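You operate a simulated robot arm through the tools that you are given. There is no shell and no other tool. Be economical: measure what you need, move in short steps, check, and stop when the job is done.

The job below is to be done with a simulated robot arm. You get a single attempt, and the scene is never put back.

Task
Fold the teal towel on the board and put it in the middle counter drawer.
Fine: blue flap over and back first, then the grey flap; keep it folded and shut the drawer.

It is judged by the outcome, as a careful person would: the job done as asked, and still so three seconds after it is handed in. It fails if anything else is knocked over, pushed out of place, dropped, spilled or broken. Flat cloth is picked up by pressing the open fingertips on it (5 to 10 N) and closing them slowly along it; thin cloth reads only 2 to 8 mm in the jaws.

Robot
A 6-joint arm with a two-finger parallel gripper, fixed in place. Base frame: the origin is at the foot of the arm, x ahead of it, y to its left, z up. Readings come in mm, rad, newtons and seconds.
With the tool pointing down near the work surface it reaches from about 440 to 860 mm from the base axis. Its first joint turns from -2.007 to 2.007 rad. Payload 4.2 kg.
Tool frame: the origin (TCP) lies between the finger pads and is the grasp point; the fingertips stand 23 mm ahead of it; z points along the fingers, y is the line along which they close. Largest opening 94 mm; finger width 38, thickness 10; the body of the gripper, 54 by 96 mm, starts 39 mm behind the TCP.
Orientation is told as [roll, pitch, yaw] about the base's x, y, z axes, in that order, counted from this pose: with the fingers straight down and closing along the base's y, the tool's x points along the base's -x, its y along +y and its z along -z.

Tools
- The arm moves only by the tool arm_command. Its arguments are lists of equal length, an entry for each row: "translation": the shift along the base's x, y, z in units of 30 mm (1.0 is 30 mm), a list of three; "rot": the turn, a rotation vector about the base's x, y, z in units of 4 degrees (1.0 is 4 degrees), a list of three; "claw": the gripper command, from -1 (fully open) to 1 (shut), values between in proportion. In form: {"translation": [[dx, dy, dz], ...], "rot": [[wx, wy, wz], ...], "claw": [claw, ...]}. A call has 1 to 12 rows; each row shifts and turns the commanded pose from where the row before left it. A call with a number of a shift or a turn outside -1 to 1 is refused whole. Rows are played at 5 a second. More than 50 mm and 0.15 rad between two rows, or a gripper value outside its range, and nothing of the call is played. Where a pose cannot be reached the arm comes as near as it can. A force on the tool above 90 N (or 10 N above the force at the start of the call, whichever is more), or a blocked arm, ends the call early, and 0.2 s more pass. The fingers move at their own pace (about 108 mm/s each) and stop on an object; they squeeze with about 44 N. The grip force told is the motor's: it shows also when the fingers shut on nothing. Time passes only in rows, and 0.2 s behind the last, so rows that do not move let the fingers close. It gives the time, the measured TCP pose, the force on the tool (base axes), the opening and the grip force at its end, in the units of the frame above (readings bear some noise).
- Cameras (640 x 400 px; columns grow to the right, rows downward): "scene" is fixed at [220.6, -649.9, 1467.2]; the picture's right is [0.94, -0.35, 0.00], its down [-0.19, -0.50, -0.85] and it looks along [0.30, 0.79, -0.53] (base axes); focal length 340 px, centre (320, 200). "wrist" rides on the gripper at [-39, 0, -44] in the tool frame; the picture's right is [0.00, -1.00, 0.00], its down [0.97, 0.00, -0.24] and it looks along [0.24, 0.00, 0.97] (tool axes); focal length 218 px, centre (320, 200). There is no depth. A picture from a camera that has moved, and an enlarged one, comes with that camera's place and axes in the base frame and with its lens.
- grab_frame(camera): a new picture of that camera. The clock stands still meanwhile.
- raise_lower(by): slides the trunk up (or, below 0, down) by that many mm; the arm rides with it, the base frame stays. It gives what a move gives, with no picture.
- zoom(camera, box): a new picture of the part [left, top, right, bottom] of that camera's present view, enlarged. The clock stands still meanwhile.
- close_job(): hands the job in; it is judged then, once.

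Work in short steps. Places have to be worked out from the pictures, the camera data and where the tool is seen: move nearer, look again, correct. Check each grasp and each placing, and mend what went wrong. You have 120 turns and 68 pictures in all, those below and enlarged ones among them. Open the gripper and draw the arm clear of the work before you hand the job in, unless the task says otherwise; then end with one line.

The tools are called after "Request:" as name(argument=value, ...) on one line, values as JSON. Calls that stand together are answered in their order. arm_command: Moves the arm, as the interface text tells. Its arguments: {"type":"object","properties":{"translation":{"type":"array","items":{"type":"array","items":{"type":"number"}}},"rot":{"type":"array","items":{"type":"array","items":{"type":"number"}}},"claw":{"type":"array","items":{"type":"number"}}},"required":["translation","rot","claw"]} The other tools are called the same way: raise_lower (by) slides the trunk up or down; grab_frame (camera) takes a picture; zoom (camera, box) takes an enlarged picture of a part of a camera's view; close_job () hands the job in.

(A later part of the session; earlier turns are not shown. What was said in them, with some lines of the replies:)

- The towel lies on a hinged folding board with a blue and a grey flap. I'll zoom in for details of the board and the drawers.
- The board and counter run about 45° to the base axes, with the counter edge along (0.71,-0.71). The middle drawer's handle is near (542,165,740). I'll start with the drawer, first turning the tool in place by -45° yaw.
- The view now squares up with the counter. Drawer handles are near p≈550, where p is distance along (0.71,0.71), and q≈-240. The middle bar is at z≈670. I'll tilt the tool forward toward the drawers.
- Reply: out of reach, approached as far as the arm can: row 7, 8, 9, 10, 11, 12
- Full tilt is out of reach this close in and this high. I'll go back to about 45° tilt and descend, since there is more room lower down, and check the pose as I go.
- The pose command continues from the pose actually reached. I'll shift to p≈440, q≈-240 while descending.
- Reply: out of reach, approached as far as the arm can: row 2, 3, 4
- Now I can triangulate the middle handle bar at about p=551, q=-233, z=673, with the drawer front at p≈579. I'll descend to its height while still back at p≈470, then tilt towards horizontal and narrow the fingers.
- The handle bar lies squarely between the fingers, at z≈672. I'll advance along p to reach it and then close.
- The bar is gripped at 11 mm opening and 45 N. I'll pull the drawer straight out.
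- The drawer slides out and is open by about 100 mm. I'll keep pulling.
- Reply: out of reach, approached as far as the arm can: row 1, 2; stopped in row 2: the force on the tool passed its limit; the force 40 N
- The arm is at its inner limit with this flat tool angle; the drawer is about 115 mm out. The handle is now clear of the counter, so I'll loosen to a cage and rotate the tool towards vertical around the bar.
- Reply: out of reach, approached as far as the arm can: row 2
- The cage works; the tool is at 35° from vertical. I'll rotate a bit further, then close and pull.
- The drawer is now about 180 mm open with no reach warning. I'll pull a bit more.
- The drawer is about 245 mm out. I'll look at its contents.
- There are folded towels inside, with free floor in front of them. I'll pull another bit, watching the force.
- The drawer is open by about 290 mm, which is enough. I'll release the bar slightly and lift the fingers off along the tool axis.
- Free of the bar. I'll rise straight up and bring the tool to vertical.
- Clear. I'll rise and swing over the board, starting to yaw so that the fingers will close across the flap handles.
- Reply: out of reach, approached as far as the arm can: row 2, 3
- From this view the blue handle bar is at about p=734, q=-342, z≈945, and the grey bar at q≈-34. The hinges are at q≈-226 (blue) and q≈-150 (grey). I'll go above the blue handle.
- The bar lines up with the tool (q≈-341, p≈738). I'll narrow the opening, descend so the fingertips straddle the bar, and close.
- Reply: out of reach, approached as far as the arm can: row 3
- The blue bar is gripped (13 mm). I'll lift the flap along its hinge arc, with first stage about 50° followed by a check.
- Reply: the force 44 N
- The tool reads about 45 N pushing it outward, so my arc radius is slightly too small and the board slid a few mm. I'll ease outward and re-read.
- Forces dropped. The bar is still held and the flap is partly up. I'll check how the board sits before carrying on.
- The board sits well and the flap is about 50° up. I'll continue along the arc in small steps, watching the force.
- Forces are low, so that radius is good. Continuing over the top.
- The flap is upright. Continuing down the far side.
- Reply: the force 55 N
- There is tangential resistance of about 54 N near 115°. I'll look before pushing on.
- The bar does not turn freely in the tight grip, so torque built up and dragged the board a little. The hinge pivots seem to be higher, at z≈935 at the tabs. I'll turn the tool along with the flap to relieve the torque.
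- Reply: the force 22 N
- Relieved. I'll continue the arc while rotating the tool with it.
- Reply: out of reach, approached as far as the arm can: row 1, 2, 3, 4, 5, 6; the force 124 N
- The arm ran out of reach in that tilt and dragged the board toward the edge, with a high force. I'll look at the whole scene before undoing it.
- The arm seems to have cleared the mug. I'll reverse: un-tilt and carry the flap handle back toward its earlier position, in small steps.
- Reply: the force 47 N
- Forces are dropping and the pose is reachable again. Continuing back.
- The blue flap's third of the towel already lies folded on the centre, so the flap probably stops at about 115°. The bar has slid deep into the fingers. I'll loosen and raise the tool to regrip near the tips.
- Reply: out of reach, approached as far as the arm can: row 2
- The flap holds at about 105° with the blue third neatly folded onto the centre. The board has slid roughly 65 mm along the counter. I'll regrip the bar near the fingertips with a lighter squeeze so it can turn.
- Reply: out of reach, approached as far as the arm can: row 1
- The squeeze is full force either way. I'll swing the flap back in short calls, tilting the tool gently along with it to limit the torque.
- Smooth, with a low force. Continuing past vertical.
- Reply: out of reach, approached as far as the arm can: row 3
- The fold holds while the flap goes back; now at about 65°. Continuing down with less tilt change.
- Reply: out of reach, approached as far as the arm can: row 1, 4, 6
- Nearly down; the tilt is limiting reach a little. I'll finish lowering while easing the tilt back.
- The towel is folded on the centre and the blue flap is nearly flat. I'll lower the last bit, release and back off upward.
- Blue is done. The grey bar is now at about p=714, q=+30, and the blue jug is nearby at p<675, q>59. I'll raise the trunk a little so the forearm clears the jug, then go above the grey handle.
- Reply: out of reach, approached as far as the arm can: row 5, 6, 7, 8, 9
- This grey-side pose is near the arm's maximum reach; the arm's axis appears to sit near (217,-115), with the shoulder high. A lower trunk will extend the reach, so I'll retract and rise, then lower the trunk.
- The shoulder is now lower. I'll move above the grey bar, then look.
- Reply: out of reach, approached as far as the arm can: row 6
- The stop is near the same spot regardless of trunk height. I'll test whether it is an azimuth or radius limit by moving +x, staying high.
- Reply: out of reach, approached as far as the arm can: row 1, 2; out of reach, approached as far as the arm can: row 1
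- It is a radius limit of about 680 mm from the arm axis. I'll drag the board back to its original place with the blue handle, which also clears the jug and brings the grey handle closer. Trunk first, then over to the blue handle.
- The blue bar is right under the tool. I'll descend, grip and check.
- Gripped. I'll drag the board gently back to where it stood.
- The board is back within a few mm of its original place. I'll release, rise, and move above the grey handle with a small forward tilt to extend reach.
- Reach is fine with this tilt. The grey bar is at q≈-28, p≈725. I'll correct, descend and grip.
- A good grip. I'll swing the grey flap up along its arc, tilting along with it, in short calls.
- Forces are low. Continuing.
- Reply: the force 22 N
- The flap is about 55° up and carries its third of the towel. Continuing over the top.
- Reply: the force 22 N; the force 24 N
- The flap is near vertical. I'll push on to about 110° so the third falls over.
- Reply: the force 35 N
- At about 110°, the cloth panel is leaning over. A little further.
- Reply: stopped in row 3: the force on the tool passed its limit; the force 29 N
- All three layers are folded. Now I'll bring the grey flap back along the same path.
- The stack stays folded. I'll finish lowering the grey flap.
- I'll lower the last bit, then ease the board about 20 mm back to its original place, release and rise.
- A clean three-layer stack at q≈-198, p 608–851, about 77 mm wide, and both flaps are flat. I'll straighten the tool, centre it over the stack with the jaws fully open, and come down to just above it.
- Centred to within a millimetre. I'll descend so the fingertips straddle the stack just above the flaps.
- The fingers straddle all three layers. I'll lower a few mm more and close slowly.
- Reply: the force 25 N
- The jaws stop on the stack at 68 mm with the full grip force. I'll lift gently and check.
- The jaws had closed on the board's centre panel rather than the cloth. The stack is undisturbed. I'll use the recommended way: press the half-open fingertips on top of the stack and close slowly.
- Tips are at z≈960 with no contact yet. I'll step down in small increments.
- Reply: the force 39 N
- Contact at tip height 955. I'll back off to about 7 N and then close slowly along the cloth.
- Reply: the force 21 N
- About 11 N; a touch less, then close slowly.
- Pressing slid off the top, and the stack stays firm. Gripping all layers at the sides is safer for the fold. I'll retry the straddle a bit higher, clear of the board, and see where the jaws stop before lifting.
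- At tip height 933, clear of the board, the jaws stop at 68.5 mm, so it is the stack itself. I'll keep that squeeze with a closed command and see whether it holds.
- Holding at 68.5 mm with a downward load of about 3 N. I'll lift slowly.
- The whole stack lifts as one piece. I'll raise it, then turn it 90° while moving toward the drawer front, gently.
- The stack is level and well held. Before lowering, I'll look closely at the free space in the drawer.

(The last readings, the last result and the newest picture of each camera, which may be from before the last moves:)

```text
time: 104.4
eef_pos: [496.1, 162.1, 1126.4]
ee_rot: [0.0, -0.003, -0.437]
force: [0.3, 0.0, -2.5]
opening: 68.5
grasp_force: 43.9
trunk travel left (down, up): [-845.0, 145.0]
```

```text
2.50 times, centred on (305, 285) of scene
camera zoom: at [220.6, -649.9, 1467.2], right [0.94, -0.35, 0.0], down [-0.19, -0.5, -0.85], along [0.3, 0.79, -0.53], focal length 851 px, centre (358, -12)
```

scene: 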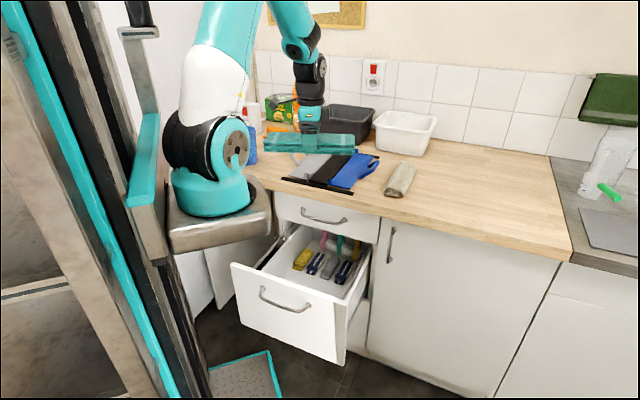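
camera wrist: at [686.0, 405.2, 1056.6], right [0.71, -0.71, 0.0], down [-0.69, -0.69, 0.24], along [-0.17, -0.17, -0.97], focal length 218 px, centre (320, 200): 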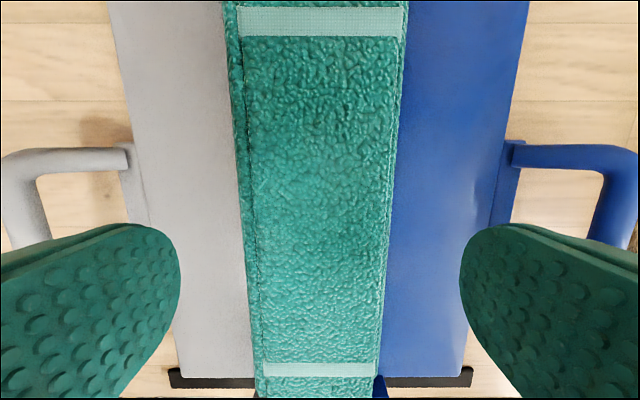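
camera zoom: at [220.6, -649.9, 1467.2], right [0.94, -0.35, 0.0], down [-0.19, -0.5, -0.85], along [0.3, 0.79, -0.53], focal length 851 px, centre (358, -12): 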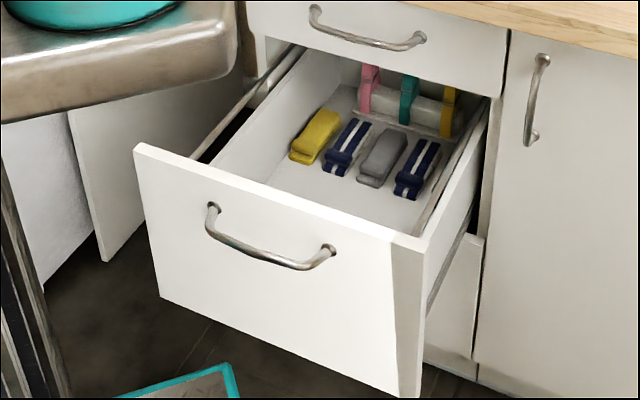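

The interior looks about 270 mm wide, roughly q -130 to -400, with free floor in front of the other towels up to p≈485. I'll finish the turn, descend in front of the counter, and then position above the free space.

Request:
arm_command(translation=[[0.05, -0.45, 0], [0.05, -0.45, 0], [0.05, -0.45, 0], [0.05, -0.45, 0], [0, -0.2, 0], [0, 0, -0.9], [0, 0, -0.9], [0, 0, -0.9], [0, 0, -0.9], [0, 0, -0.9], [0, 0, -0.9], [0, 0, -0.9]], rot=[[0, 0, -1], [0, 0, -1], [0, 0, -1], [0, 0, -1], [0, 0, -0.98], [0, 0, 0], [0, 0, 0], [0, 0, 0], [0, 0, 0], [0, 0, 0], [0, 0, 0], [0, 0, 0]], claw=[-0.2, -0.2, -0.2, -0.2, -0.2, -0.2, -0.2, -0.2, -0.2, -0.2, -0.2, -0.2])

```text
time: 107.0
eef_pos: [502.8, 102.1, 939.8]
ee_rot: [0.001, -0.002, -0.785]
force: [-0.4, 0.1, -1.3]
opening: 68.7
grasp_force: 44.2
trunk travel left (down, up): [-845.0, 145.0]
```

No reach trouble. I'll move to p≈388, q≈-265 and descend to just above the drawer rim, then check the clearances.

Request:
arm_command(translation=[[-0.46, -0.17, -0.5], [-0.46, -0.17, -0.5], [-0.45, -0.16, -0.5], [0, 0, -0.9], [0, 0, -0.9], [0, 0, -0.9]], rot=[[0, 0, 0], [0, 0, 0], [0, 0, 0], [0, 0, 0], [0, 0, 0], [0, 0, 0]], claw=[-0.2, -0.2, -0.2, -0.2, -0.2, -0.2])

Request:
zoom(camera="scene", box=[225, 205, 385, 365])

Request:
grab_frame(camera="wrist")

```text
time: 108.4
eef_pos: [461.3, 86.0, 813.1]
ee_rot: [0.0, -0.002, -0.783]
force: [-0.3, -0.8, -1.7]
opening: 68.5
grasp_force: 44.1
trunk travel left (down, up): [-845.0, 145.0]
```

```text
2.50 times, centred on (305, 285) of scene
camera zoom: at [220.6, -649.9, 1467.2], right [0.94, -0.35, 0.0], down [-0.19, -0.5, -0.85], along [0.3, 0.79, -0.53], focal length 851 px, centre (358, -12)
```

zoom: 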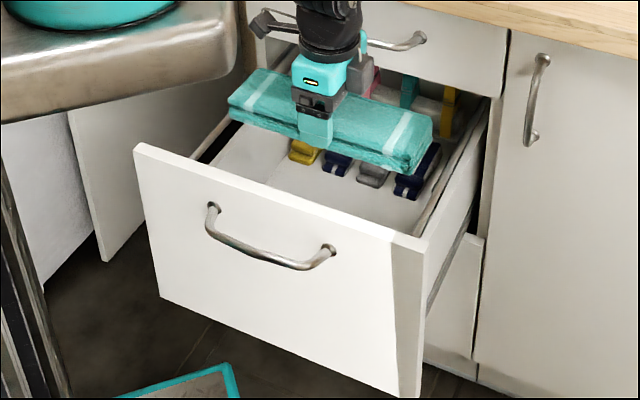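

```text
6 pictures are left
camera wrist: at [490.1, 58.5, 855.8], right [-0.71, -0.71, 0.0], down [-0.69, 0.69, 0.24], along [-0.17, 0.17, -0.97], focal length 218 px, centre (320, 200)
```

wrist: 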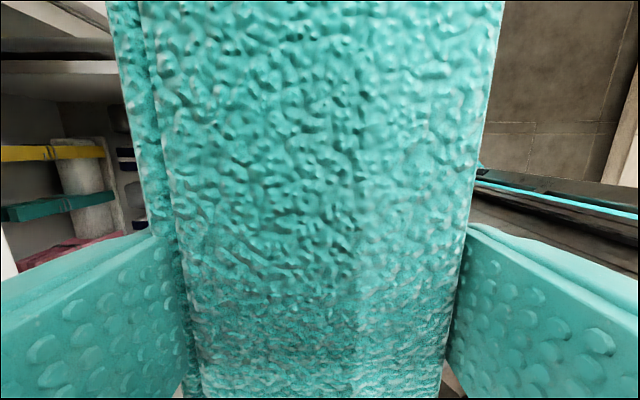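

The stack fits between the side walls (stack q -143 to -380, walls about -130 to -397) and behind the front panel. I'll lower straight down in steps.

Request:
arm_command(translation=[[0, 0, -0.7], [0, 0, -0.7], [0, 0, -0.7], [0, 0, -0.7], [0, 0, -0.7], [0, 0, -0.7]], rot=[[0, 0, 0], [0, 0, 0], [0, 0, 0], [0, 0, 0], [0, 0, 0], [0, 0, 0]], claw=[-0.2, -0.2, -0.2, -0.2, -0.2, -0.2])

Request:
arm_command(translation=[[0, 0, -0.5], [0, 0, -0.5], [0, 0, -0.4]], rot=[[0, 0, 0], [0, 0, 0], [0, 0, 0]], claw=[-0.2, -0.2, -0.2])

```text
time: 109.8
eef_pos: [462.4, 86.4, 687.4]
ee_rot: [0.002, -0.002, -0.784]
force: [0.4, 3.1, 8.9]
opening: 67.8
grasp_force: 44.2
trunk travel left (down, up): [-845.0, 145.0]
```

```text
time: 110.6
eef_pos: [460.8, 87.2, 645.2]
ee_rot: [0.0, -0.001, -0.784]
force: [-3.1, 2.8, 10.8]
opening: 68.9
grasp_force: 43.9
trunk travel left (down, up): [-845.0, 145.0]
```

There is a contact force of about 10 N. I'll take a look before continuing.

Request:
zoom(camera="scene", box=[245, 195, 365, 315])

```text
3.33 times, centred on (305, 255) of scene
camera zoom: at [220.6, -649.9, 1467.2], right [0.94, -0.35, 0.0], down [-0.19, -0.5, -0.85], along [0.3, 0.79, -0.53], focal length 1134 px, centre (370, 17)
```

zoom: 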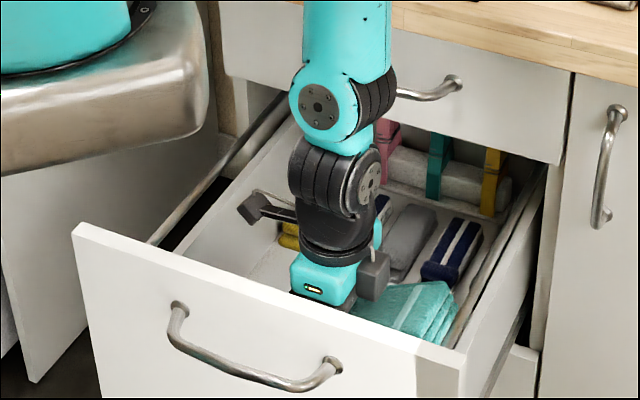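

The right end of the stack seems to rub the right wall. I'll shift about 8 mm to the left and read the force.

Request:
arm_command(translation=[[-0.1, 0.1, 0], [-0.09, 0.09, 0]], rot=[[0, 0, 0], [0, 0, 0]], claw=[-0.2, -0.2])

```text
time: 111.2
eef_pos: [456.0, 91.7, 643.8]
ee_rot: [0.0, -0.002, -0.784]
force: [0.3, -0.1, -2.5]
opening: 68.9
grasp_force: 43.8
trunk travel left (down, up): [-845.0, 145.0]
```

Free again at -2.5 N, which is only the weight. Continuing down.

Request:
arm_command(translation=[[0, 0, -0.5], [0, 0, -0.5]], rot=[[0, 0, 0], [0, 0, 0]], claw=[-0.2, -0.2])

Request:
arm_command(translation=[[0, 0, -0.4], [0, 0, -0.3]], rot=[[0, 0, 0], [0, 0, 0]], claw=[-0.2, -0.2])

```text
time: 111.8
eef_pos: [457.0, 92.5, 615.4]
ee_rot: [-0.001, -0.002, -0.784]
force: [0.7, 0.1, -2.0]
opening: 68.6
grasp_force: 44.3
trunk travel left (down, up): [-845.0, 145.0]
```

```text
time: 112.4
eef_pos: [457.5, 91.9, 592.1]
ee_rot: [0.0, -0.001, -0.784]
force: [-0.2, -0.7, -2.1]
opening: 68.6
grasp_force: 44.3
trunk travel left (down, up): [-845.0, 145.0]
```

Request:
arm_command(translation=[[0, 0, -0.4], [0, 0, -0.3]], rot=[[0, 0, 0], [0, 0, 0]], claw=[-0.2, -0.2])

Request:
arm_command(translation=[[0, 0, -0.3], [0, 0, -0.3]], rot=[[0, 0, 0], [0, 0, 0]], claw=[-0.2, -0.2])

```text
time: 113.0
eef_pos: [456.8, 90.9, 573.3]
ee_rot: [0.001, -0.003, -0.784]
force: [0.0, 0.3, -1.8]
opening: 69.1
grasp_force: 44.1
trunk travel left (down, up): [-845.0, 145.0]
```

```text
time: 113.6
eef_pos: [456.6, 92.3, 555.5]
ee_rot: [0.001, -0.004, -0.784]
force: [6.9, -6.0, 18.1]
opening: 69.1
grasp_force: 44.2
trunk travel left (down, up): [-845.0, 145.0]
```

The stack is on the drawer floor. I'll ease off, open the jaws and withdraw straight up.

Request:
arm_command(translation=[[0, 0, 0.08], [0, 0, 0], [0, 0, 0], [0, 0, 0], [0, 0, 0.5], [0, 0, 0.7], [0, 0, 0.9], [0, 0, 0.9], [0, 0, 0.9], [0, 0, 0.9], [0, 0, 0.9], [0, 0, 0.9]], rot=[[0, 0, 0], [0, 0, 0], [0, 0, 0], [0, 0, 0], [0, 0, 0], [0, 0, 0], [0, 0, 0], [0, 0, 0], [0, 0, 0], [0, 0, 0], [0, 0, 0], [0, 0, 0]], claw=[-0.3, -0.6, -0.85, -0.85, -0.85, -0.85, -0.85, -0.85, -0.85, -0.85, -0.85, -0.85])

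Request:
grab_frame(camera="wrist")

```text
time: 116.2
eef_pos: [456.4, 92.8, 754.1]
ee_rot: [0.0, -0.002, -0.783]
force: [0.2, 0.6, -0.2]
opening: 86.9
grasp_force: 0.0
trunk travel left (down, up): [-845.0, 145.0]
```

```text
4 pictures are left
camera wrist: at [485.4, 65.0, 798.3], right [-0.71, -0.71, 0.0], down [-0.69, 0.69, 0.24], along [-0.17, 0.17, -0.97], focal length 218 px, centre (320, 200)
```

wrist: 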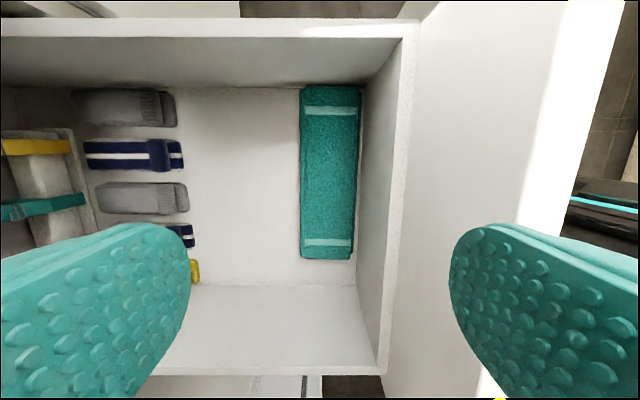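

The towel lies folded on the drawer floor and the neighbours are untouched. Next I'll shut the drawer: close the fingers, go over the front panel and come down outside it.

Request:
arm_command(translation=[[0, 0, 0.8], [0, 0, 0.8], [-0.77, -0.56, 0], [-0.77, -0.56, 0], [-0.77, -0.56, 0], [-0.77, -0.56, 0], [-0.76, -0.56, 0]], rot=[[0, 0, 0], [0, 0, 0], [0, 0, 0], [0, 0, 0], [0, 0, 0], [0, 0, 0], [0, 0, 0]], claw=[0, 1, 1, 1, 1, 1, 1])

```text
time: 117.8
eef_pos: [342.0, 8.0, 804.1]
ee_rot: [0.0, -0.002, -0.784]
force: [0.5, -0.5, -0.4]
opening: 0.0
grasp_force: 42.4
trunk travel left (down, up): [-845.0, 145.0]
```

Reachable. I'll descend outside the panel above the handle, then push forward.

Request:
arm_command(translation=[[0, 0, -0.8], [0, 0, -0.8], [0, 0, -0.75], [0.4, 0.4, 0], [0.4, 0.4, 0], [0.4, 0.4, 0], [0.5, 0.5, 0], [0.5, 0.5, 0], [0.5, 0.5, 0]], rot=[[0, 0, 0], [0, 0, 0], [0, 0, 0], [0, 0, 0], [0, 0, 0], [0, 0, 0], [0, 0, 0], [0, 0, 0], [0, 0, 0]], claw=[1, 1, 1, 1, 1, 1, 1, 1, 1])

```text
time: 119.8
eef_pos: [421.2, 90.6, 734.6]
ee_rot: [0.0, -0.002, -0.783]
force: [0.6, 0.0, 0.4]
opening: 0.0
grasp_force: 42.8
trunk travel left (down, up): [-845.0, 145.0]
```

Moving freely. Continuing the push.

Request:
arm_command(translation=[[0.5, 0.5, 0], [0.5, 0.5, 0], [0.5, 0.5, 0], [0.5, 0.5, 0], [0.4, 0.4, 0]], rot=[[0, 0, 0], [0, 0, 0], [0, 0, 0], [0, 0, 0], [0, 0, 0]], claw=[1, 1, 1, 1, 1])

Request:
grab_frame(camera="scene")

```text
time: 121.0
eef_pos: [494.8, 160.9, 732.7]
ee_rot: [0.0, -0.001, -0.783]
force: [-0.8, 0.0, 1.0]
opening: 0.1
grasp_force: 42.7
trunk travel left (down, up): [-845.0, 145.0]
```

```text
3 pictures are left
```

scene: 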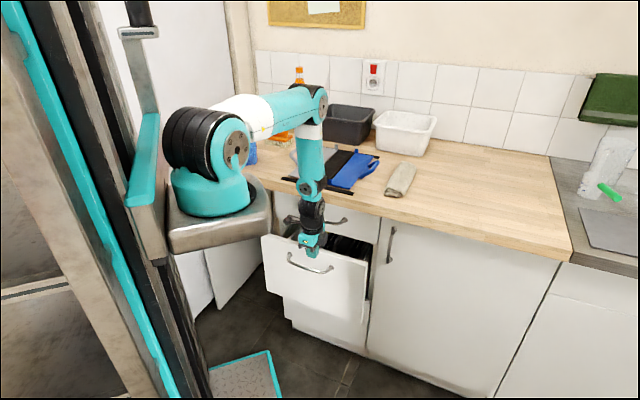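

About 105 mm remains, and the vertical hand would meet the counter. I'll back off a little, tilt the tool to near-horizontal, and finish with the fingertips above the handle.

Request:
arm_command(translation=[[-0.35, -0.35, 0], [0, 0, -0.05], [0, 0, -0.05], [0, 0, -0.05], [0, 0, -0.05], [0, 0, -0.05], [0, 0, -0.05], [0, 0, -0.05], [0, 0, -0.05], [0, 0, -0.05], [0, 0, -0.05], [0, 0, 0]], rot=[[0, 0, 0], [1, -1, 0], [1, -1, 0], [1, -1, 0], [1, -1, 0], [1, -1, 0], [1, -1, 0], [1, -1, 0], [1, -1, 0], [1, -1, 0], [1, -1, 0], [1, -1, 0]], claw=[1, 1, 1, 1, 1, 1, 1, 1, 1, 1, 1, 1])

```text
time: 123.6
eef_pos: [483.9, 148.9, 717.7]
ee_rot: [1.09, -0.002, -0.788]
force: [-0.2, 0.0, -0.1]
opening: 0.0
grasp_force: 42.1
trunk travel left (down, up): [-845.0, 145.0]
```

Tilted to 62° with no reach issues. I'll push forward, adding a little more tilt.

Request:
arm_command(translation=[[0.5, 0.5, 0], [0.5, 0.5, 0], [0.5, 0.5, 0], [0.4, 0.4, 0]], rot=[[1, -1, 0], [1, -1, 0], [1, -1, 0], [0, 0, 0]], claw=[1, 1, 1, 1])

Request:
arm_command(translation=[[0.25, 0.25, 0], [0.2, 0.2, 0]], rot=[[0, 0, 0], [0, 0, 0]], claw=[1, 1])

```text
time: 124.6
eef_pos: [540.5, 206.8, 717.3]
ee_rot: [1.383, -0.002, -0.788]
force: [0.1, -0.4, -0.3]
opening: 0.0
grasp_force: 42.6
trunk travel left (down, up): [-845.0, 145.0]
```

```text
time: 125.2
eef_pos: [554.5, 219.9, 718.7]
ee_rot: [1.384, -0.003, -0.788]
force: [0.0, -1.0, -0.5]
opening: 0.1
grasp_force: 41.8
trunk travel left (down, up): [-845.0, 145.0]
```

The tip is at p≈570 with almost no resistance. Small steps until firm contact.

Request:
arm_command(translation=[[0.1, 0.1, 0], [0.08, 0.08, 0]], rot=[[0, 0, 0], [0, 0, 0]], claw=[1, 1])

Request:
arm_command(translation=[[0.07, 0.07, 0], [0.05, 0.05, 0]], rot=[[0, 0, 0], [0, 0, 0]], claw=[1, 1])

```text
time: 125.8
eef_pos: [559.7, 226.5, 718.2]
ee_rot: [1.382, -0.001, -0.788]
force: [0.8, -0.2, 0.4]
opening: 0.0
grasp_force: 42.0
trunk travel left (down, up): [-845.0, 145.0]
```

```text
time: 126.4
eef_pos: [563.6, 229.3, 718.6]
ee_rot: [1.382, -0.002, -0.787]
force: [-0.1, 0.3, 0.7]
opening: 0.0
grasp_force: 42.0
trunk travel left (down, up): [-845.0, 145.0]
```

Request:
zoom(camera="scene", box=[245, 175, 405, 335])

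```text
2.50 times, centred on (325, 255) of scene
camera zoom: at [220.6, -649.9, 1467.2], right [0.94, -0.35, 0.0], down [-0.19, -0.5, -0.85], along [0.3, 0.79, -0.53], focal length 851 px, centre (308, 62)
```

zoom: 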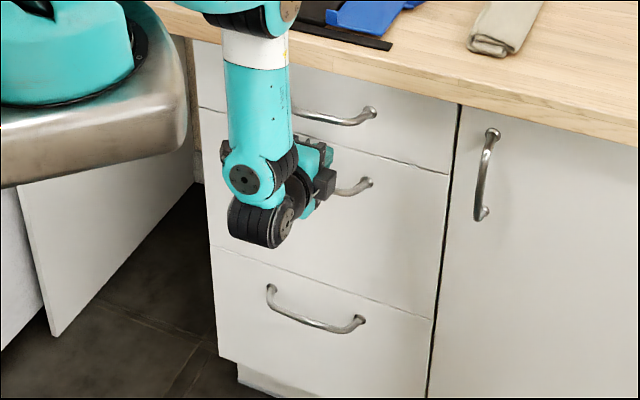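

The drawer looks nearly flush. I'll press a few more mm to be certain.

Request:
arm_command(translation=[[0.08, 0.08, 0], [0.07, 0.07, 0]], rot=[[0, 0, 0], [0, 0, 0]], claw=[1, 1])

Request:
arm_command(translation=[[0.08, 0.08, 0], [0, 0, 0]], rot=[[0, 0, 0], [0, 0, 0]], claw=[1, 1])

```text
time: 127.0
eef_pos: [566.5, 234.0, 717.8]
ee_rot: [1.383, -0.001, -0.786]
force: [-4.3, -4.0, 3.3]
opening: 0.0
grasp_force: 42.6
trunk travel left (down, up): [-845.0, 145.0]
```

```text
time: 127.6
eef_pos: [566.1, 234.2, 717.6]
ee_rot: [1.38, -0.002, -0.787]
force: [-30.6, -33.4, 20.6]
opening: 0.3
grasp_force: 42.0
trunk travel left (down, up): [-845.0, 145.0]
```

Firm contact of 45 N without movement: the drawer is shut. I'll back away, open the gripper and draw clear.

Request:
arm_command(translation=[[-0.5, -0.5, 0], [-0.5, -0.5, 0], [-0.5, -0.5, 0], [-0.5, -0.5, 0], [0, 0, 0], [0, 0, 0], [0, 0, 0], [0, 0, 0], [0, 0, 0], [0, 0, 0]], rot=[[0, 0, 0], [0, 0, 0], [0, 0, 0], [0, 0, 0], [-1, 1, 0], [-1, 1, 0], [-1, 1, 0], [-1, 1, 0], [-1, 1, 0], [-1, 1, 0]], claw=[1, 0.8, 0, -1, -1, -1, -1, -1, -1, -1])

Request:
arm_command(translation=[[-0.2, -0.2, 0.9], [-0.2, -0.2, 0.9], [0, 0, 1], [0, 0, 1], [0, 0, 1], [0, 0, 1], [0, 0, 1], [0, 0, 1], [0, 0, 1], [0, 0, 1]], rot=[[0, 0, 0], [0, 0, 0], [0, 0, 0], [0, 0, 0], [0, 0, 0], [0, 0, 0], [0, 0, 0], [0, 0, 0], [0, 0, 0], [0, 0, 0]], claw=[-1, -1, -1, -1, -1, -1, -1, -1, -1, -1])

Request:
grab_frame(camera="scene")

```text
time: 129.8
eef_pos: [509.6, 176.2, 718.0]
ee_rot: [0.786, -0.001, -0.785]
force: [1.0, -0.3, 0.8]
opening: 94.2
grasp_force: 0.1
trunk travel left (down, up): [-845.0, 145.0]
```

```text
time: 132.0
eef_pos: [498.5, 163.5, 1010.5]
ee_rot: [0.788, 0.0, -0.786]
force: [0.0, -0.5, -0.4]
opening: 94.0
grasp_force: 0.1
trunk travel left (down, up): [-845.0, 145.0]
```

```text
1 pictures are left
```

scene: 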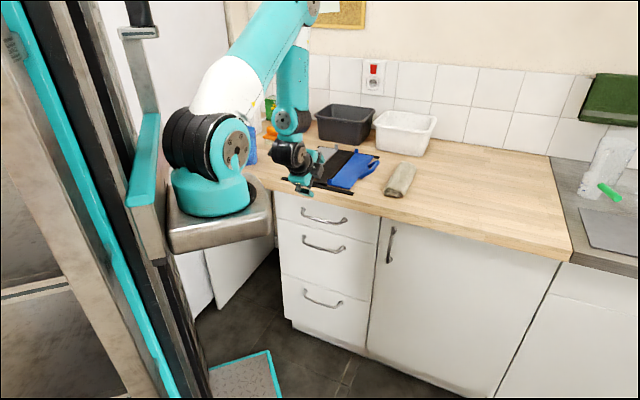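

The drawer is shut flush and everything else is standing. I'll rise a bit further clear and hand in.

Request:
arm_command(translation=[[0, 0, 1], [0, 0, 1], [0, 0, 1], [0, 0, 1], [0, 0, 0]], rot=[[-1, 1, 0], [-1, 1, 0], [-1, 1, 0], [-1, 1, 0], [0, 0, 0]], claw=[-1, -1, -1, -1, -1])

Request:
close_job()

```text
time: 133.2
eef_pos: [498.4, 164.2, 1131.6]
ee_rot: [0.395, -0.002, -0.785]
force: [-0.7, 0.6, -0.4]
opening: 93.7
grasp_force: 0.1
trunk travel left (down, up): [-845.0, 145.0]
```

```text
The job is handed in.
```

The teal towel is folded (blue flap over and back, then grey) and lies in the middle drawer, which is shut; the board slid during folding, and I dragged it back to about where it started.
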